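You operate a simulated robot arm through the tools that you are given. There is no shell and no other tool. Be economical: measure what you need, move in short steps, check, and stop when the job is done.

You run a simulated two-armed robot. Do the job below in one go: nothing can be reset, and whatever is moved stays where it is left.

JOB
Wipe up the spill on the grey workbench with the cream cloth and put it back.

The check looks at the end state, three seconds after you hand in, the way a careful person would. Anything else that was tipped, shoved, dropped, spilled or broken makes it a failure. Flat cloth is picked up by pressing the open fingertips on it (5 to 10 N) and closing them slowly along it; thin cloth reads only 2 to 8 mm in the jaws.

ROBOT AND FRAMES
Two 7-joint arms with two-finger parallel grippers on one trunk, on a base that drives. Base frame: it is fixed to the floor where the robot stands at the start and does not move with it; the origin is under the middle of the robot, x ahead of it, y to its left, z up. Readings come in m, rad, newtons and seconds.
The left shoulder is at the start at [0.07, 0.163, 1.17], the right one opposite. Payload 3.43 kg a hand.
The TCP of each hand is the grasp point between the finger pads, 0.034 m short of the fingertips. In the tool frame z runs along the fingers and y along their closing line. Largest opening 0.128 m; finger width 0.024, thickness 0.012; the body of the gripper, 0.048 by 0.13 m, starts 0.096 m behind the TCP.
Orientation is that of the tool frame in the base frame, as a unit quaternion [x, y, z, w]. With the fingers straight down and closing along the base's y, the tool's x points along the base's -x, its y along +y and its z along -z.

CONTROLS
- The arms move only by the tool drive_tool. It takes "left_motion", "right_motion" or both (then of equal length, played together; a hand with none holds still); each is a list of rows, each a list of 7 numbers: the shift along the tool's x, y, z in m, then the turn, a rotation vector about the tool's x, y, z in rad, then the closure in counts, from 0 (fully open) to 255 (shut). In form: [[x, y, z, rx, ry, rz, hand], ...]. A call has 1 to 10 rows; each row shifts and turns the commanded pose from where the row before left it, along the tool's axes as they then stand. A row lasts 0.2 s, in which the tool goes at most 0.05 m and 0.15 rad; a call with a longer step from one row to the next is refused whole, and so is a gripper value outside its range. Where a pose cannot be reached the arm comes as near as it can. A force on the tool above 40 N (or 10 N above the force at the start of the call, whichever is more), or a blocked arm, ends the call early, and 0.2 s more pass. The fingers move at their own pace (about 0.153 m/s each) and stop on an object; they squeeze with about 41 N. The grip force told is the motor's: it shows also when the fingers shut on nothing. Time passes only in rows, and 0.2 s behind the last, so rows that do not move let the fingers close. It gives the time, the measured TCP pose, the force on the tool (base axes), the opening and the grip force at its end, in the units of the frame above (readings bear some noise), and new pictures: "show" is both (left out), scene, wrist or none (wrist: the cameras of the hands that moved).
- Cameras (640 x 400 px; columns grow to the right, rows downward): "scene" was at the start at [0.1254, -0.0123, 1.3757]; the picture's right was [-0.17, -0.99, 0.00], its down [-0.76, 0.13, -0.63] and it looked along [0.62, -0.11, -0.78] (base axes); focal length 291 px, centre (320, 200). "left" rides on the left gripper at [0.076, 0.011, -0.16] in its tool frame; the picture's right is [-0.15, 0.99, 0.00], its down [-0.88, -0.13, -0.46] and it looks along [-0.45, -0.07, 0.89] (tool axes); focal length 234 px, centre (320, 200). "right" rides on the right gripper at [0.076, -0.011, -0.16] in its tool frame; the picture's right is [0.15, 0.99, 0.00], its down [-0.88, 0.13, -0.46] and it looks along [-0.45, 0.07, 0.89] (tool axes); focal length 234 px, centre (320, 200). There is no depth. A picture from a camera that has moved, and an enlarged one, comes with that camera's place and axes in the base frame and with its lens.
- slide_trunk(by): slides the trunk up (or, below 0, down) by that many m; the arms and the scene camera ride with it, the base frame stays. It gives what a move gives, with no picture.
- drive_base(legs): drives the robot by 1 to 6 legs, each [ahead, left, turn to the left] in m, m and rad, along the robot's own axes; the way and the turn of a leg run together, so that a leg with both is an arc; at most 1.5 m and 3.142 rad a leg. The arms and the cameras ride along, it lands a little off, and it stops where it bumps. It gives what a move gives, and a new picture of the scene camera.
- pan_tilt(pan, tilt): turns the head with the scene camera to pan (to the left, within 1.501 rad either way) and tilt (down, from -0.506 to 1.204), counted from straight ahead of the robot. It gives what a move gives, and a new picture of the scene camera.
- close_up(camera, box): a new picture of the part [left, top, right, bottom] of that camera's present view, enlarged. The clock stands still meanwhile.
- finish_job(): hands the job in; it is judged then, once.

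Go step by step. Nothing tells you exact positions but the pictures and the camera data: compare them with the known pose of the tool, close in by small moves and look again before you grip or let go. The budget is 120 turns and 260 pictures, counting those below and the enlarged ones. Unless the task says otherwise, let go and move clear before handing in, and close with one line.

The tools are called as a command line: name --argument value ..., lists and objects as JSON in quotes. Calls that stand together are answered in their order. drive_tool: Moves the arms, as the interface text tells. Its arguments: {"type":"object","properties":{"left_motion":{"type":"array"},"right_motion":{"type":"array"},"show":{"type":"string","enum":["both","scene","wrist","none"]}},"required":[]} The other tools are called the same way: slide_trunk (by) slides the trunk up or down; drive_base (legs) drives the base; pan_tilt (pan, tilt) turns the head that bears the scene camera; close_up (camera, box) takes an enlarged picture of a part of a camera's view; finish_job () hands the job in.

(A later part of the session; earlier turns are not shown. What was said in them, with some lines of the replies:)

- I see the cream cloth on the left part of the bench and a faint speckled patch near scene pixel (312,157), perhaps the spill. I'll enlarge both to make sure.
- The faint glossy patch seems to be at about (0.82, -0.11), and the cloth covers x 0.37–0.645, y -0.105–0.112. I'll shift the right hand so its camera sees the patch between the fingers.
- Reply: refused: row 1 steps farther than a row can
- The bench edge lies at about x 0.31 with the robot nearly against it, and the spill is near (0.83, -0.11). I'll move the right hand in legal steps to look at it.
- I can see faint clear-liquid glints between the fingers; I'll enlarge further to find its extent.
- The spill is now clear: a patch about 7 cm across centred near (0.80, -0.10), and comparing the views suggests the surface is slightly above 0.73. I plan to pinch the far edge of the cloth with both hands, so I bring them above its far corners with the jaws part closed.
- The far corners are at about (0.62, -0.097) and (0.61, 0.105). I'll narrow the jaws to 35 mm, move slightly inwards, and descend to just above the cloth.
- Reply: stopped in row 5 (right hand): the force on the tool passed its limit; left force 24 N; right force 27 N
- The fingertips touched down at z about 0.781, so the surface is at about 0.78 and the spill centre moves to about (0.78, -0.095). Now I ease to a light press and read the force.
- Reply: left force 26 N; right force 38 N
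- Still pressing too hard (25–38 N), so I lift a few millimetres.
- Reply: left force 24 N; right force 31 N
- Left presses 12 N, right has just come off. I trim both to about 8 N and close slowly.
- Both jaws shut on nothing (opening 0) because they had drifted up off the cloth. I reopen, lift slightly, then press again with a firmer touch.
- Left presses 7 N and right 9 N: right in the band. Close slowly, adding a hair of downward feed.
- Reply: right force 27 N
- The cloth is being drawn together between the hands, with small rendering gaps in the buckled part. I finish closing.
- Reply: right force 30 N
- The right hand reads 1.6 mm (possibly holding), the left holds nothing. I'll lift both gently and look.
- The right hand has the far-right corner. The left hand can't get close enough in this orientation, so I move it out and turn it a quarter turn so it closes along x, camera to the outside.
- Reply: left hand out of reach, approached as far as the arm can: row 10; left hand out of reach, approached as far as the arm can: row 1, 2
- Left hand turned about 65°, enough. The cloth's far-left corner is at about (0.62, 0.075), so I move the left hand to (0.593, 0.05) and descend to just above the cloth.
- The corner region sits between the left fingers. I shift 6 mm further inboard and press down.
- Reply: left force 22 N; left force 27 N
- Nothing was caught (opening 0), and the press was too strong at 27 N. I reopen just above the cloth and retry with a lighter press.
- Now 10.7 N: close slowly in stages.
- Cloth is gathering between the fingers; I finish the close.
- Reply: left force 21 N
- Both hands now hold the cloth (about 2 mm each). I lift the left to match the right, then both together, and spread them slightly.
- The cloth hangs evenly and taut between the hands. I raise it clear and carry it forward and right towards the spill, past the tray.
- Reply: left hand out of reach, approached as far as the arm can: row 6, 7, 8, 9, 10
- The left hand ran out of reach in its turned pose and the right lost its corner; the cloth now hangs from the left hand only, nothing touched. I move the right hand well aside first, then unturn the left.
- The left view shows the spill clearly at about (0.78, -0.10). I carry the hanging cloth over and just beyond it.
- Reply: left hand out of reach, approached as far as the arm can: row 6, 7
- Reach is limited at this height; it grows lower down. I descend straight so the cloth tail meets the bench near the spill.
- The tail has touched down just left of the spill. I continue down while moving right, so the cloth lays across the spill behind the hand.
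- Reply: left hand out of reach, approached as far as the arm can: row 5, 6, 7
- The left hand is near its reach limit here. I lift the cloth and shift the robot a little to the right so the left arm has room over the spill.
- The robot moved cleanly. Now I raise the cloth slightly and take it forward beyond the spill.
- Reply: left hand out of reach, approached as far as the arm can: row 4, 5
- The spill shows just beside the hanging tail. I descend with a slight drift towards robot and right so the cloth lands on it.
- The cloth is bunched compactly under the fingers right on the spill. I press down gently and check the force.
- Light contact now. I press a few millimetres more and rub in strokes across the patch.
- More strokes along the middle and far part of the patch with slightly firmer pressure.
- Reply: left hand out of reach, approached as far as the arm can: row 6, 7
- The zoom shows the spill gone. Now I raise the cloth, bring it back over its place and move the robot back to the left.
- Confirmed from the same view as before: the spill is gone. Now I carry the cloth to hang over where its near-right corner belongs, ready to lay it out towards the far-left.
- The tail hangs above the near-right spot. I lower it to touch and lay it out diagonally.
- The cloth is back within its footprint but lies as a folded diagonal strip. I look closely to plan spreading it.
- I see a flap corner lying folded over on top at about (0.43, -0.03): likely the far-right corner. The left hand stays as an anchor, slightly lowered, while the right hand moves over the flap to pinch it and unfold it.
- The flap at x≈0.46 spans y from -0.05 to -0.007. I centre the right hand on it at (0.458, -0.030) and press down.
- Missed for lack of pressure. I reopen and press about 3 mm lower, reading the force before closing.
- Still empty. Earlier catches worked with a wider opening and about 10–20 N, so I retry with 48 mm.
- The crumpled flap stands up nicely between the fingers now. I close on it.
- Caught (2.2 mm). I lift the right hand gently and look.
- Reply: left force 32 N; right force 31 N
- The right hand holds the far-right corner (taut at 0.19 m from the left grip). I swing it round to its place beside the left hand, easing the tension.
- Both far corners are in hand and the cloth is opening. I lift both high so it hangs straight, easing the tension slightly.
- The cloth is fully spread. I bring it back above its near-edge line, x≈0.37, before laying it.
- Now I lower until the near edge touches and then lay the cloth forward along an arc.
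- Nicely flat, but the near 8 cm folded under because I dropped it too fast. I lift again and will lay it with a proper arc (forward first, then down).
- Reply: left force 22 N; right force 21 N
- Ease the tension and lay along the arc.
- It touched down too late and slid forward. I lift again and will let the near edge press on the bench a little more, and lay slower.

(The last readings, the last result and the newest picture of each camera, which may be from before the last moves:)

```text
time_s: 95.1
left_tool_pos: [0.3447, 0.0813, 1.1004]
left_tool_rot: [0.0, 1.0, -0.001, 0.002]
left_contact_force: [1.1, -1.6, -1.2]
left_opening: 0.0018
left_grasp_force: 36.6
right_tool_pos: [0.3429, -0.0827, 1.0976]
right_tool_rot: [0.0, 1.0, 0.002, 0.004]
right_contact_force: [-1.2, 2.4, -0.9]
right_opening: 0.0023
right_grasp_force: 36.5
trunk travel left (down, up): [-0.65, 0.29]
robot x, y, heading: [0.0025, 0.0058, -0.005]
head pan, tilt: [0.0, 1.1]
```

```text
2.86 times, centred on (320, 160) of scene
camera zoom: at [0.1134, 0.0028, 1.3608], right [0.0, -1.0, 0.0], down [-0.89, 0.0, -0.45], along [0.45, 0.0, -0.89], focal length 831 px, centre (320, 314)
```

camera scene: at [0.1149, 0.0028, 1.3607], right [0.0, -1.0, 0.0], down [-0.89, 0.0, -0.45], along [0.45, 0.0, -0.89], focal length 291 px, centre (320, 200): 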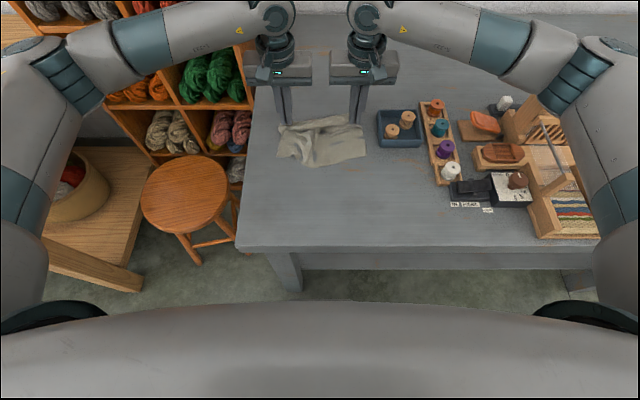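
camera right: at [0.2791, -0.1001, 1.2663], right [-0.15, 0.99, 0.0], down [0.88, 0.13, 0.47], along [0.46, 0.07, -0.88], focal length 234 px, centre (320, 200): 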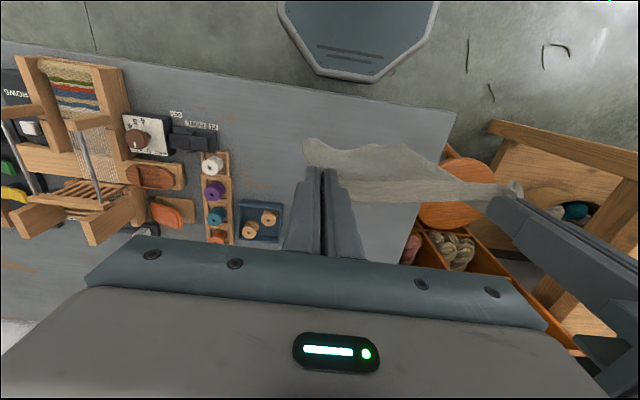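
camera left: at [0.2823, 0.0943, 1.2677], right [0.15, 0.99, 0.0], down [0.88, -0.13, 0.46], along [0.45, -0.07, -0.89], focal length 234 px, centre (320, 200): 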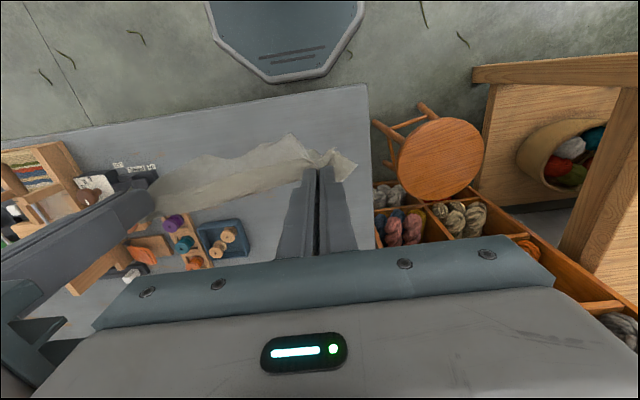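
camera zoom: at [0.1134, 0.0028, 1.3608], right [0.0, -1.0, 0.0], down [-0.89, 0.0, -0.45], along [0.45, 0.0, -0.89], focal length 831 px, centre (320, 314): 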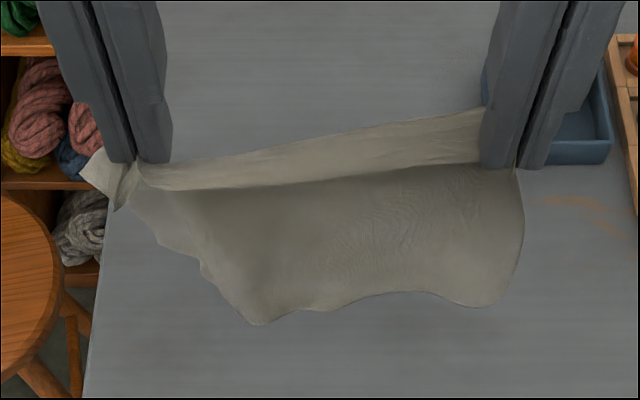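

The cloth hangs spread. I descend slowly until the near edge rests on the bench, then check.

drive_tool --left_motion '[[0, 0, 0.015, 0, 0, 0, 255], [0, 0, 0.015, 0, 0, 0, 255], [0, 0, 0.015, 0, 0, 0, 255], [0, 0, 0.015, 0, 0, 0, 255], [0, 0, 0.01, 0, 0, 0, 255], [0, 0, 0, 0, 0, 0, 255]]' --right_motion '[[0, 0, 0.015, 0, 0, 0, 255], [0, 0, 0.015, 0, 0, 0, 255], [0, 0, 0.015, 0, 0, 0, 255], [0, 0, 0.015, 0, 0, 0, 255], [0, 0, 0.01, 0, 0, 0, 255], [0, 0, 0, 0, 0, 0, 255]]' --show "none"

close_up --camera "scene" --box '[210, 110, 430, 250]'

```text
time_s: 96.5
left_tool_pos: [0.3456, 0.0793, 1.03]
left_tool_rot: [0.0, 1.0, 0.0, 0.003]
left_contact_force: [-0.1, -3.8, -0.4]
left_opening: 0.0018
left_grasp_force: 36.6
right_tool_pos: [0.3425, -0.083, 1.0284]
right_tool_rot: [0.001, 1.0, 0.003, 0.006]
right_contact_force: [-0.1, 3.5, 0.4]
right_opening: 0.002
right_grasp_force: 36.6
trunk travel left (down, up): [-0.65, 0.29]
robot x, y, heading: [-0.0005, 0.0032, -0.003]
head pan, tilt: [0.0, 1.1]
```

```text
2.86 times, centred on (320, 180) of scene
camera zoom: at [0.1133, 0.0028, 1.3608], right [0.0, -1.0, 0.0], down [-0.89, 0.0, -0.45], along [0.45, 0.0, -0.89], focal length 831 px, centre (320, 257)
```

zoom: 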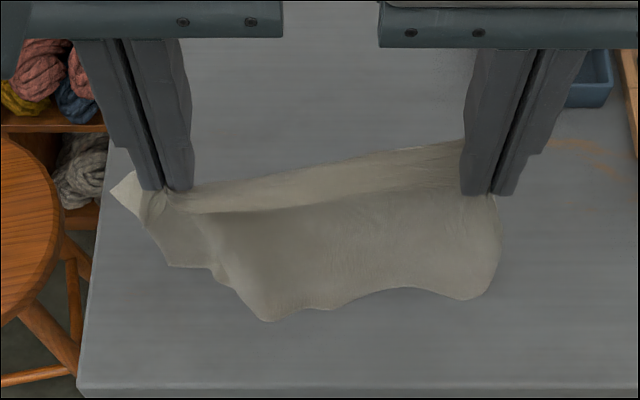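

The near edge is right at x≈0.355–0.375, just touching. I lay slowly forward from here.

drive_tool --left_motion '[[0, 0, 0.014, 0, 0, 0, 255], [-0.012, 0, 0.01, 0, 0, 0, 255], [-0.016, 0, 0.008, 0, 0, 0, 255], [-0.018, 0, 0.008, 0, 0, 0, 255], [-0.02, 0, 0.009, 0, 0, 0, 255], [-0.02, 0, 0.01, 0, 0, 0, 255], [-0.02, 0, 0.012, 0, 0, 0, 255], [-0.02, 0, 0.012, 0, 0, 0, 255], [-0.018, 0, 0.014, 0, 0, 0, 255], [-0.018, 0, 0.014, 0, 0, 0, 255]]' --right_motion '[[0, 0, 0.014, 0, 0, 0, 255], [-0.012, 0, 0.01, 0, 0, 0, 255], [-0.016, 0, 0.008, 0, 0, 0, 255], [-0.018, 0, 0.008, 0, 0, 0, 255], [-0.02, 0, 0.009, 0, 0, 0, 255], [-0.02, 0, 0.01, 0, 0, 0, 255], [-0.02, 0, 0.012, 0, 0, 0, 255], [-0.02, 0, 0.012, 0, 0, 0, 255], [-0.018, 0, 0.014, 0, 0, 0, 255], [-0.018, 0, 0.014, 0, 0, 0, 255]]' --show "scene"

```text
time_s: 98.7
left_tool_pos: [0.5075, 0.0805, 0.9194]
left_tool_rot: [0.0, 1.0, -0.002, 0.002]
left_contact_force: [-0.3, -2.6, -0.2]
left_opening: 0.0018
left_grasp_force: 37.0
right_tool_pos: [0.5084, -0.0821, 0.9173]
right_tool_rot: [0.0, 1.0, 0.003, 0.004]
right_contact_force: [0.4, 1.8, -0.7]
right_opening: 0.002
right_grasp_force: 37.1
trunk travel left (down, up): [-0.65, 0.29]
robot x, y, heading: [-0.0013, 0.0038, -0.005]
head pan, tilt: [0.0, 1.1]
camera scene: at [0.1143, 0.0027, 1.3607], right [0.0, -1.0, 0.0], down [-0.89, 0.0, -0.45], along [0.45, 0.0, -0.89], focal length 291 px, centre (320, 200)
```

scene: 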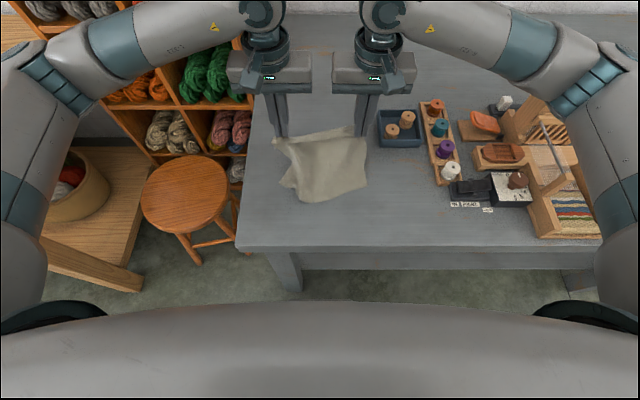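

Good, the near edge is at about x 0.40. I continue down to finish the lay.

drive_tool --left_motion '[[-0.015, 0, 0.016, 0, 0, 0, 255], [-0.015, 0, 0.016, 0, 0, 0, 255], [-0.015, 0, 0.016, 0, 0, 0, 255], [-0.015, 0, 0.016, 0, 0, 0, 255], [-0.015, 0, 0.014, 0, 0, 0, 255], [-0.012, 0, 0.012, 0, 0, 0, 255], [-0.008, 0, 0.008, 0, 0, 0, 255], [0, 0, 0, 0, 0, 0, 255]]' --right_motion '[[-0.015, 0, 0.016, 0, 0, 0, 255], [-0.015, 0, 0.016, 0, 0, 0, 255], [-0.015, 0, 0.016, 0, 0, 0, 255], [-0.015, 0, 0.016, 0, 0, 0, 255], [-0.015, 0, 0.014, 0, 0, 0, 255], [-0.012, 0, 0.012, 0, 0, 0, 255], [-0.008, 0, 0.008, 0, 0, 0, 255], [0, 0, 0, 0, 0, 0, 255]]'

close_up --camera "scene" --box '[230, 110, 410, 230]'

```text
time_s: 100.5
left_tool_pos: [0.6025, 0.078, 0.8217]
left_tool_rot: [0.002, 1.0, -0.001, 0.003]
left_contact_force: [0.5, -2.0, 0.6]
left_opening: 0.0021
left_grasp_force: 36.5
right_tool_pos: [0.6049, -0.0824, 0.8238]
right_tool_rot: [0.0, 1.0, 0.002, 0.006]
right_contact_force: [-0.2, 1.3, 0.9]
right_opening: 0.0022
right_grasp_force: 37.1
trunk travel left (down, up): [-0.65, 0.29]
robot x, y, heading: [-0.0012, 0.0022, 0.001]
head pan, tilt: [0.0, 1.1]
camera scene: at [0.1129, 0.0029, 1.3609], right [0.0, -1.0, 0.0], down [-0.89, 0.0, -0.45], along [0.45, 0.0, -0.89], focal length 291 px, centre (320, 200)
camera right: at [0.5274, -0.0931, 0.9835], right [-0.15, 0.99, 0.0], down [0.88, 0.13, 0.47], along [0.46, 0.07, -0.88], focal length 234 px, centre (320, 200)
camera left: at [0.5258, 0.0893, 0.9809], right [0.15, 0.99, 0.0], down [0.88, -0.13, 0.46], along [0.46, -0.07, -0.89], focal length 234 px, centre (320, 200)
```

scene: 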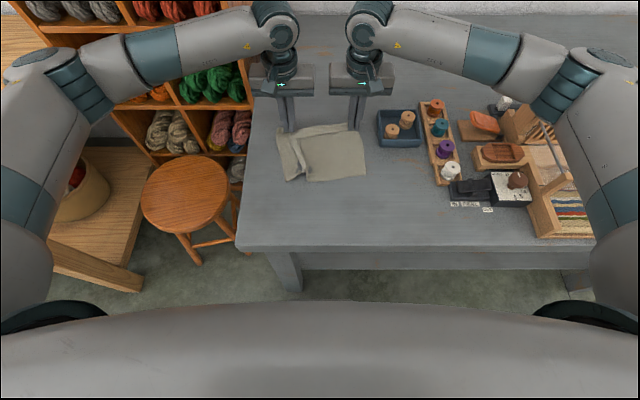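
right: 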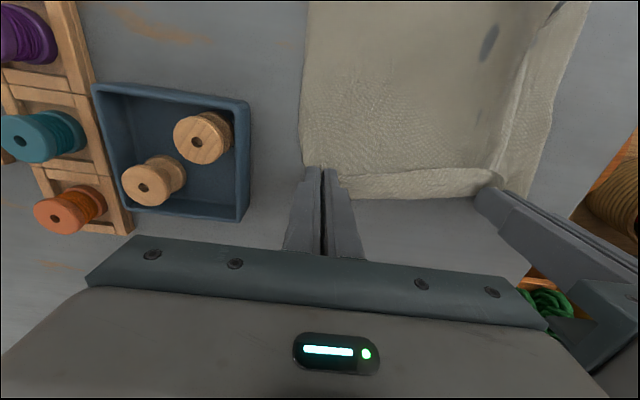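
left: 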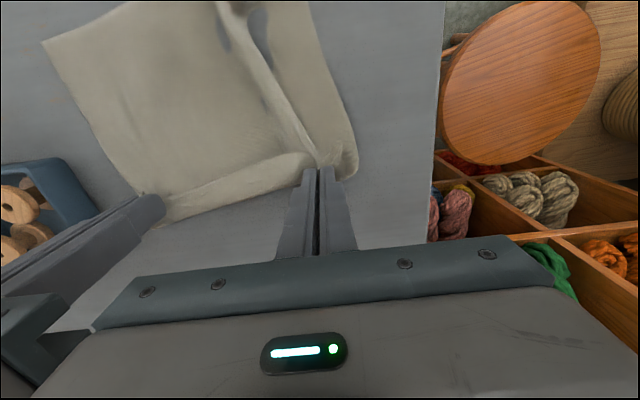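

```text
3.33 times, centred on (320, 170) of scene
camera zoom: at [0.1129, 0.0029, 1.3609], right [0.0, -1.0, 0.0], down [-0.89, 0.0, -0.45], along [0.45, 0.0, -0.89], focal length 969 px, centre (320, 300)
```

zoom: 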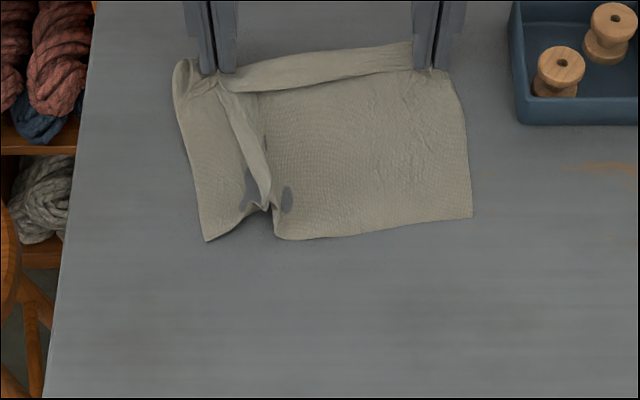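

The near part keeps folding under. Better idea: back the robot off, let the cloth hang over the bench's front edge and pull it forward onto the bench, so it lies flat. First I lift it clear.

drive_tool --left_motion '[[0, 0, -0.035, 0, 0, 0, 255], [0, 0, -0.035, 0, 0, 0, 255], [0, 0, -0.035, 0, 0, 0, 255], [0, 0, -0.035, 0, 0, 0, 255], [0, 0, -0.035, 0, 0, 0, 255], [0, 0, -0.035, 0, 0, 0, 255], [0, 0, -0.035, 0, 0, 0, 255], [0, 0, -0.035, 0, 0, 0, 255], [0, 0, -0.01, 0, 0, 0, 255]]' --right_motion '[[0, 0, -0.035, 0, 0, 0, 255], [0, 0, -0.035, 0, 0, 0, 255], [0, 0, -0.035, 0, 0, 0, 255], [0, 0, -0.035, 0, 0, 0, 255], [0, 0, -0.035, 0, 0, 0, 255], [0, 0, -0.035, 0, 0, 0, 255], [0, 0, -0.035, 0, 0, 0, 255], [0, 0, -0.035, 0, 0, 0, 255], [0, 0, -0.01, 0, 0, 0, 255]]' --show "none"

drive_base --legs '[[-0.2, 0, 0]]'

```text
time_s: 102.5
left_tool_pos: [0.603, 0.0779, 1.1126]
left_tool_rot: [0.0, 1.0, -0.002, 0.002]
left_contact_force: [1.2, -1.3, 0.0]
left_opening: 0.002
left_grasp_force: 36.8
right_tool_pos: [0.6035, -0.0827, 1.1129]
right_tool_rot: [0.001, 1.0, 0.002, 0.005]
right_contact_force: [0.0, 1.0, -0.3]
right_opening: 0.0021
right_grasp_force: 36.8
trunk travel left (down, up): [-0.65, 0.29]
robot x, y, heading: [0.0003, 0.0017, 0.004]
head pan, tilt: [0.0, 1.1]
```

```text
time_s: 104.1
left_tool_pos: [0.398, 0.0765, 1.1104]
left_tool_rot: [-0.001, 1.0, -0.001, 0.002]
left_contact_force: [0.1, -2.1, 1.0]
left_opening: 0.0018
left_grasp_force: 36.5
right_tool_pos: [0.4, -0.0847, 1.1116]
right_tool_rot: [0.001, 1.0, 0.002, 0.004]
right_contact_force: [-0.3, 2.5, 0.3]
right_opening: 0.0021
right_grasp_force: 37.1
trunk travel left (down, up): [-0.65, 0.29]
robot x, y, heading: [-0.2077, 0.0007, -0.003]
head pan, tilt: [0.0, 1.1]
camera scene: at [-0.0898, 0.0029, 1.3607], right [0.0, -1.0, 0.0], down [-0.89, 0.0, -0.45], along [0.45, 0.0, -0.89], focal length 291 px, centre (320, 200)
```

scene: 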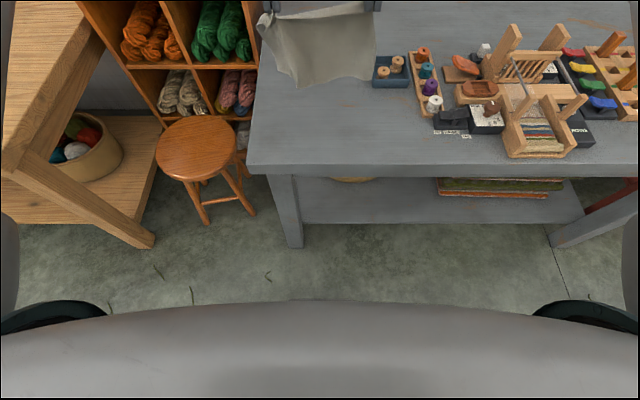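

The bench edge is at x≈0.29. I move the hands back to x≈0.22, beyond the front edge, and then lower so the cloth hangs in front of the bench. I also spread them by a few millimetres.

drive_tool --left_motion '[[0.03, 0.001, 0, 0, 0, 0, 255], [0.03, 0.001, 0, 0, 0, 0, 255], [0.03, 0, 0, 0, 0, 0, 255], [0.03, 0, 0, 0, 0, 0, 255], [0.03, 0, 0, 0, 0, 0, 255], [0.03, 0, 0, 0, 0, 0, 255], [0, 0, 0, 0, 0, 0, 255], [0, 0, 0.03, 0, 0, 0, 255], [0, 0, 0.03, 0, 0, 0, 255], [0, 0, 0.03, 0, 0, 0, 255]]' --right_motion '[[0.03, -0.001, 0, 0, 0, 0, 255], [0.03, -0.001, 0, 0, 0, 0, 255], [0.03, 0, 0, 0, 0, 0, 255], [0.03, 0, 0, 0, 0, 0, 255], [0.03, 0, 0, 0, 0, 0, 255], [0.03, 0, 0, 0, 0, 0, 255], [0, 0, 0, 0, 0, 0, 255], [0, 0, 0.03, 0, 0, 0, 255], [0, 0, 0.03, 0, 0, 0, 255], [0, 0, 0.03, 0, 0, 0, 255]]' --show "scene"

```text
time_s: 106.3
left_tool_pos: [0.223, 0.0789, 1.0216]
left_tool_rot: [0.0, 1.0, -0.002, 0.002]
left_contact_force: [2.1, -14.1, -0.4]
left_opening: 0.0015
left_grasp_force: 37.3
right_tool_pos: [0.2227, -0.0888, 1.0209]
right_tool_rot: [0.0, 1.0, 0.003, 0.005]
right_contact_force: [-1.9, 13.7, -0.3]
right_opening: 0.0022
right_grasp_force: 36.7
trunk travel left (down, up): [-0.65, 0.29]
robot x, y, heading: [-0.2039, 0.0029, -0.003]
head pan, tilt: [0.0, 1.1]
camera scene: at [-0.089, 0.0027, 1.3608], right [0.0, -1.0, 0.0], down [-0.89, 0.0, -0.45], along [0.45, 0.0, -0.89], focal length 291 px, centre (320, 200)
```

scene: 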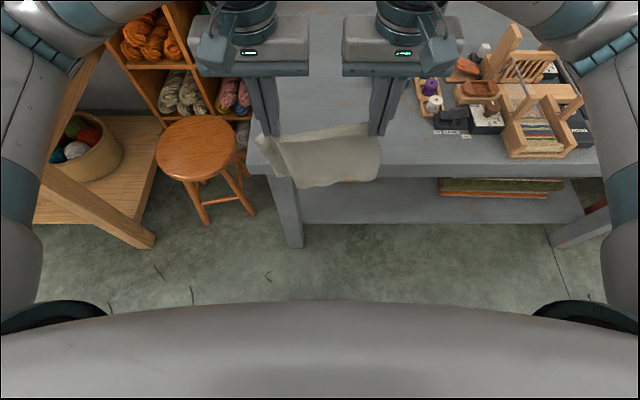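

drive_tool --left_motion '[[0, 0, 0.03, 0, 0, 0, 255], [0, 0, 0.03, 0, 0, 0, 255], [0, 0, 0.03, 0, 0, 0, 255], [0, 0, 0.03, 0, 0, 0, 255], [-0.02, 0, 0.015, 0, 0, 0, 255], [-0.025, 0, 0.01, 0, 0, 0, 255], [-0.025, 0, 0.005, 0, 0, 0, 255], [-0.025, 0, 0.005, 0, 0, 0, 255], [-0.025, 0, 0.005, 0, 0, 0, 255], [-0.025, 0, 0.005, 0, 0, 0, 255]]' --right_motion '[[0, 0, 0.03, 0, 0, 0, 255], [0, 0, 0.03, 0, 0, 0, 255], [0, 0, 0.03, 0, 0, 0, 255], [0, 0, 0.03, 0, 0, 0, 255], [-0.02, 0, 0.015, 0, 0, 0, 255], [-0.025, 0, 0.01, 0, 0, 0, 255], [-0.025, 0, 0.005, 0, 0, 0, 255], [-0.025, 0, 0.005, 0, 0, 0, 255], [-0.025, 0, 0.005, 0, 0, 0, 255], [-0.025, 0, 0.005, 0, 0, 0, 255]]' --show "scene"

```text
time_s: 108.5
left_tool_pos: [0.3669, 0.0801, 0.8559]
left_tool_rot: [0.001, 1.0, -0.002, 0.002]
left_contact_force: [2.0, -10.7, 0.7]
left_opening: 0.0021
left_grasp_force: 36.5
right_tool_pos: [0.3709, -0.0857, 0.8563]
right_tool_rot: [0.001, 1.0, 0.003, 0.004]
right_contact_force: [-1.4, 10.5, -0.1]
right_opening: 0.0019
right_grasp_force: 36.8
trunk travel left (down, up): [-0.65, 0.29]
robot x, y, heading: [-0.2027, 0.0041, 0.001]
head pan, tilt: [0.0, 1.1]
camera scene: at [-0.0889, 0.0031, 1.3606], right [0.0, -1.0, 0.0], down [-0.89, 0.0, -0.45], along [0.45, 0.0, -0.89], focal length 291 px, centre (320, 200)
```

scene: 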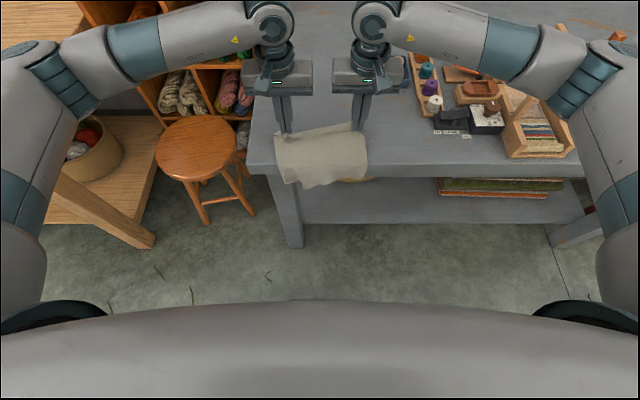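

The cloth drapes over the front edge. Now I pull it forward flat onto the bench.

drive_tool --left_motion '[[-0.022, 0, 0.008, 0, 0, 0, 255], [-0.022, 0, 0.008, 0, 0, 0, 255], [-0.022, 0, 0.007, 0, 0, 0, 255], [-0.022, 0, 0.005, 0, 0, 0, 255], [-0.022, 0, 0.003, 0, 0, 0, 255], [-0.022, 0, 0, 0, 0, 0, 255], [-0.022, 0, 0, 0, 0, 0, 255], [-0.022, 0, 0, 0, 0, 0, 255], [-0.022, 0, 0, 0, 0, 0, 255], [0, 0, 0, 0, 0, 0, 255]]' --right_motion '[[-0.022, 0, 0.008, 0, 0, 0, 255], [-0.022, 0, 0.008, 0, 0, 0, 255], [-0.022, 0, 0.007, 0, 0, 0, 255], [-0.022, 0, 0.005, 0, 0, 0, 255], [-0.022, 0, 0.003, 0, 0, 0, 255], [-0.022, 0, 0, 0, 0, 0, 255], [-0.022, 0, 0, 0, 0, 0, 255], [-0.022, 0, 0, 0, 0, 0, 255], [-0.022, 0, 0, 0, 0, 0, 255], [0, 0, 0, 0, 0, 0, 255]]'

```text
time_s: 110.7
left_tool_pos: [0.5624, 0.0786, 0.827]
left_tool_rot: [0.0, 1.0, -0.003, 0.003]
left_contact_force: [0.8, -3.1, 0.1]
left_opening: 0.0019
left_grasp_force: 36.0
right_tool_pos: [0.567, -0.083, 0.8288]
right_tool_rot: [0.001, 1.0, 0.002, 0.006]
right_contact_force: [-0.7, 3.5, 1.0]
right_opening: 0.0023
right_grasp_force: 36.2
trunk travel left (down, up): [-0.65, 0.29]
robot x, y, heading: [-0.2044, 0.0056, -0.002]
head pan, tilt: [0.0, 1.1]
camera scene: at [-0.0904, 0.0029, 1.3609], right [0.0, -1.0, 0.0], down [-0.89, 0.0, -0.45], along [0.45, 0.0, -0.89], focal length 291 px, centre (320, 200)
camera right: at [0.4893, -0.0947, 0.9878], right [-0.14, 0.99, 0.0], down [0.88, 0.13, 0.47], along [0.46, 0.07, -0.88], focal length 234 px, centre (320, 200)
camera left: at [0.485, 0.0908, 0.9852], right [0.15, 0.99, 0.0], down [0.88, -0.13, 0.46], along [0.46, -0.07, -0.89], focal length 234 px, centre (320, 200)
```

scene: 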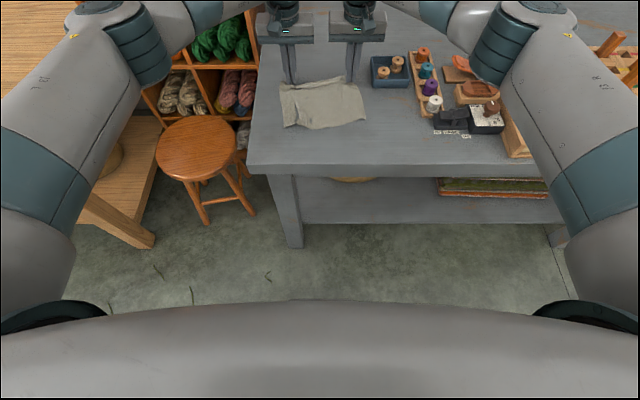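
right: 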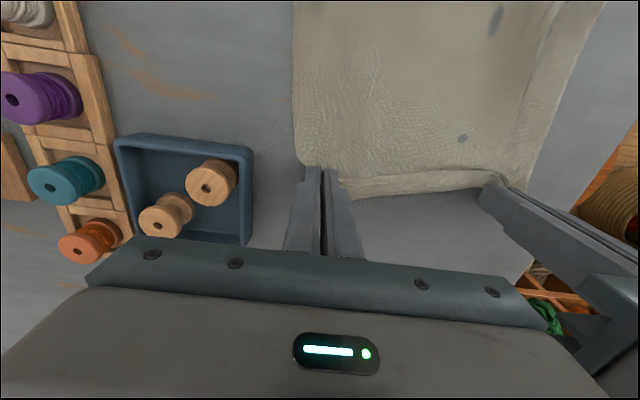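
left: 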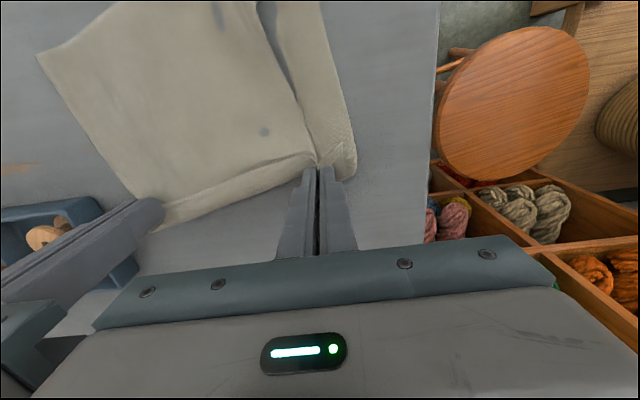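

Now I understand: the right hand actually holds the former near-left corner, so the cloth simply lies turned a quarter, flat, centred about (0.50, 0.0), which is its old place. I smooth it slightly sideways, lower, and release gently.

drive_tool --left_motion '[[0, 0.003, 0, 0, 0, 0, 255], [0, 0.001, 0.003, 0, 0, 0, 255], [0, 0, 0.002, 0, 0, 0, 255], [0, 0, 0, 0, 0, 0, 240], [0, 0, 0, 0, 0, 0, 225], [0, 0, 0, 0, 0, 0, 210], [0, 0, 0, 0, 0, 0, 210], [0, 0, -0.01, 0, 0, 0, 210], [0, 0, -0.02, 0, 0, 0, 210], [0, 0, -0.03, 0, 0, 0, 210]]' --right_motion '[[0, -0.003, 0, 0, 0, 0, 255], [0, -0.001, 0.003, 0, 0, 0, 255], [0, 0, 0.003, 0, 0, 0, 255], [0, 0, 0, 0, 0, 0, 240], [0, 0, 0, 0, 0, 0, 225], [0, 0, 0, 0, 0, 0, 210], [0, 0, 0, 0, 0, 0, 210], [0, 0, -0.01, 0, 0, 0, 210], [0, 0, -0.02, 0, 0, 0, 210], [0, 0, -0.03, 0, 0, 0, 210]]'

close_up --camera "scene" --box '[240, 40, 400, 150]'

```text
time_s: 112.9
left_tool_pos: [0.5602, 0.0802, 0.8844]
left_tool_rot: [0.0, 1.0, -0.001, 0.003]
left_contact_force: [-0.4, 0.4, 0.1]
left_opening: 0.0224
left_grasp_force: 0.0
right_tool_pos: [0.5651, -0.0901, 0.8814]
right_tool_rot: [0.001, 1.0, 0.002, 0.006]
right_contact_force: [0.2, -0.9, 0.4]
right_opening: 0.0228
right_grasp_force: 0.0
trunk travel left (down, up): [-0.65, 0.29]
robot x, y, heading: [-0.204, -0.0006, 0.002]
head pan, tilt: [0.0, 1.1]
camera scene: at [-0.0915, 0.0027, 1.3608], right [0.0, -1.0, 0.0], down [-0.89, 0.0, -0.45], along [0.45, 0.0, -0.89], focal length 291 px, centre (320, 200)
camera right: at [0.4872, -0.1015, 1.0416], right [-0.14, 0.99, 0.0], down [0.88, 0.13, 0.47], along [0.46, 0.07, -0.88], focal length 234 px, centre (320, 200)
camera left: at [0.484, 0.0917, 1.0426], right [0.15, 0.99, 0.0], down [0.88, -0.13, 0.46], along [0.46, -0.07, -0.89], focal length 234 px, centre (320, 200)
```

scene: 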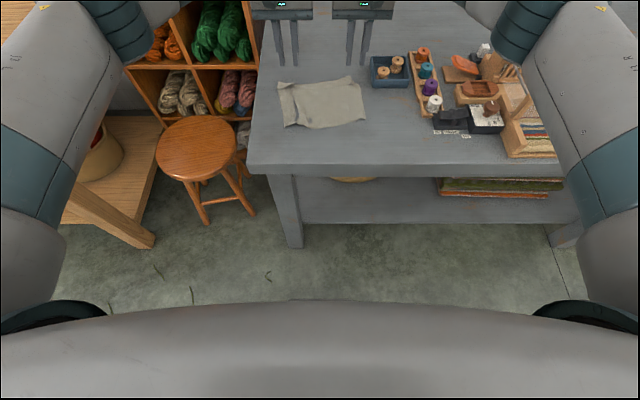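
right: 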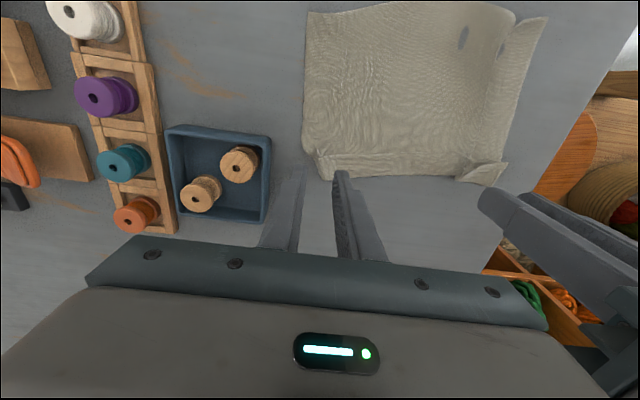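
left: 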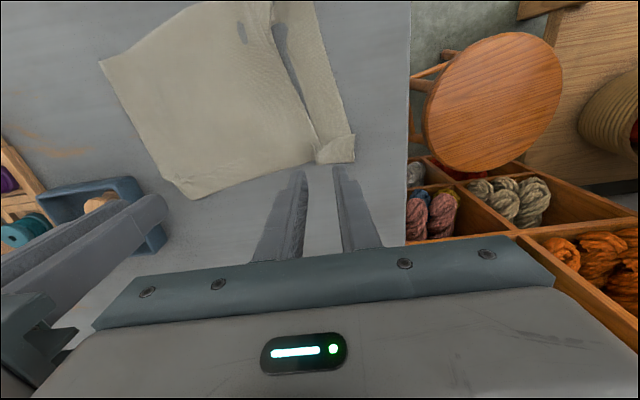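

```text
3.64 times, centred on (320, 95) of scene
camera zoom: at [-0.0915, 0.0027, 1.3608], right [0.0, -1.0, 0.0], down [-0.89, 0.0, -0.45], along [0.45, 0.0, -0.89], focal length 1057 px, centre (320, 582)
```

zoom: 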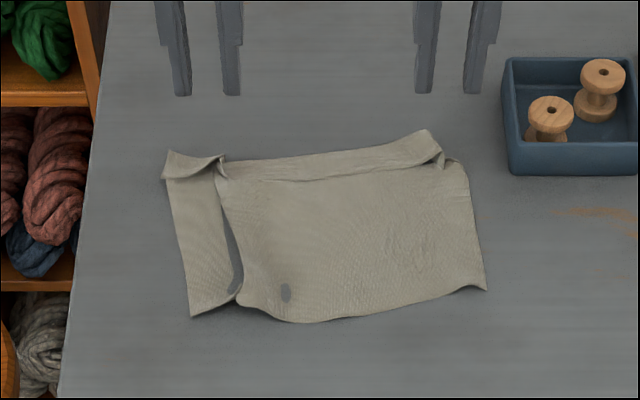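

The cloth lies nearly flat in its place (x 0.42–0.58, y ±0.12, centre within about 2 cm of before). I raise both hands clear and take a last look at the spill area.

drive_tool --left_motion '[[0, 0, -0.04, 0, 0, 0, 210], [0, 0, -0.04, 0, 0, 0, 210], [0, 0.03, -0.03, 0, 0, 0, 210], [0, 0.03, -0.03, 0, 0, 0, 210], [0, 0, 0, 0, 0, 0, 210]]' --right_motion '[[0, 0, -0.04, 0, 0, 0, 210], [0, 0, -0.04, 0, 0, 0, 210], [0, -0.035, -0.03, 0, 0, 0, 210], [0, -0.04, -0.03, 0, 0, 0, 210], [0, -0.04, 0, 0, 0, 0, 210]]' --show "none"

pan_tilt --pan -0.1 --tilt 0.75

```text
time_s: 114.1
left_tool_pos: [0.5628, 0.1425, 1.024]
left_tool_rot: [0.0, 1.0, 0.0, 0.003]
left_contact_force: [0.2, -0.6, -0.7]
left_opening: 0.0226
left_grasp_force: 0.0
right_tool_pos: [0.5654, -0.2099, 1.018]
right_tool_rot: [0.001, 1.0, 0.002, 0.004]
right_contact_force: [0.6, 0.0, -0.6]
right_opening: 0.0225
right_grasp_force: 0.1
trunk travel left (down, up): [-0.65, 0.29]
robot x, y, heading: [-0.2033, -0.0027, -0.01]
head pan, tilt: [0.0, 1.1]
```

```text
time_s: 115.0
left_tool_pos: [0.5622, 0.1436, 1.0239]
left_tool_rot: [0.0, 1.0, 0.0, 0.003]
left_contact_force: [0.0, 0.7, 0.9]
left_opening: 0.0223
left_grasp_force: 0.0
right_tool_pos: [0.5645, -0.2067, 1.0193]
right_tool_rot: [0.001, 1.0, 0.001, 0.005]
right_contact_force: [0.8, -0.3, 1.2]
right_opening: 0.0226
right_grasp_force: 0.1
trunk travel left (down, up): [-0.65, 0.29]
robot x, y, heading: [-0.204, 0.0043, -0.005]
head pan, tilt: [-0.099, 0.75]
camera scene: at [-0.0709, -0.005, 1.3865], right [-0.1, -0.99, 0.0], down [-0.68, 0.07, -0.73], along [0.73, -0.07, -0.68], focal length 291 px, centre (320, 200)
```

scene: 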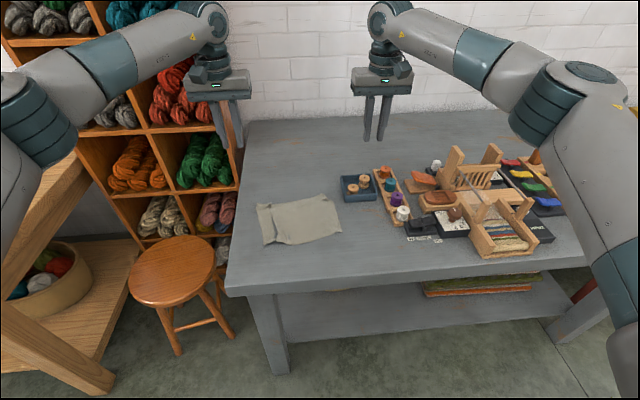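

close_up --camera "scene" --box '[270, 120, 390, 195]'

close_up --camera "right" --box '[200, 60, 560, 285]'

```text
5.33 times, centred on (330, 158) of scene
camera zoom: at [-0.0709, -0.005, 1.3865], right [-0.1, -0.99, 0.0], down [-0.68, 0.07, -0.73], along [0.73, -0.07, -0.68], focal length 1551 px, centre (267, 427)
```

zoom: 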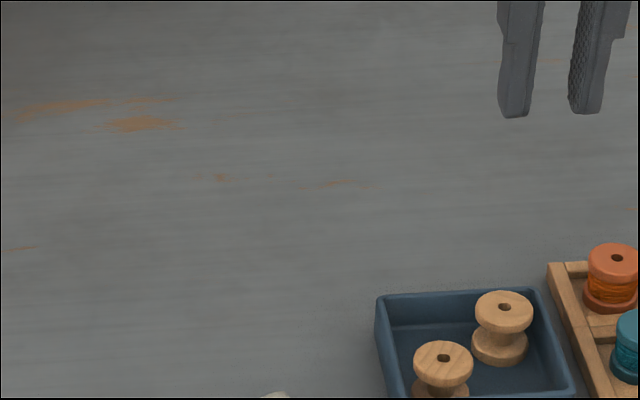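

```text
1.78 times, centred on (380, 172) of right
camera zoom: at [0.4874, -0.2186, 1.1789], right [-0.14, 0.99, 0.0], down [0.88, 0.13, 0.47], along [0.46, 0.07, -0.88], focal length 416 px, centre (213, 249)
```

zoom: 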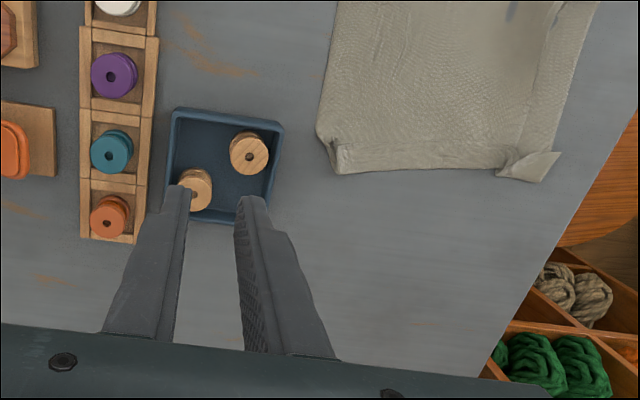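

The spill is gone, the tray, spools and loom are undisturbed, and the cloth lies flat in its old place with both hands clear, so I hand in.

finish_job

```text
The job is handed in.
```

I wiped up the spill, and close-ups from several angles show no trace of it. The cream cloth is back on the bench with its centre about 2 cm from where it was. It lies a quarter turn from how it was, with its left and far edges folded over. Nothing else looks disturbed, both hands are clear, and the robot now stands about 20 cm further back from the bench.
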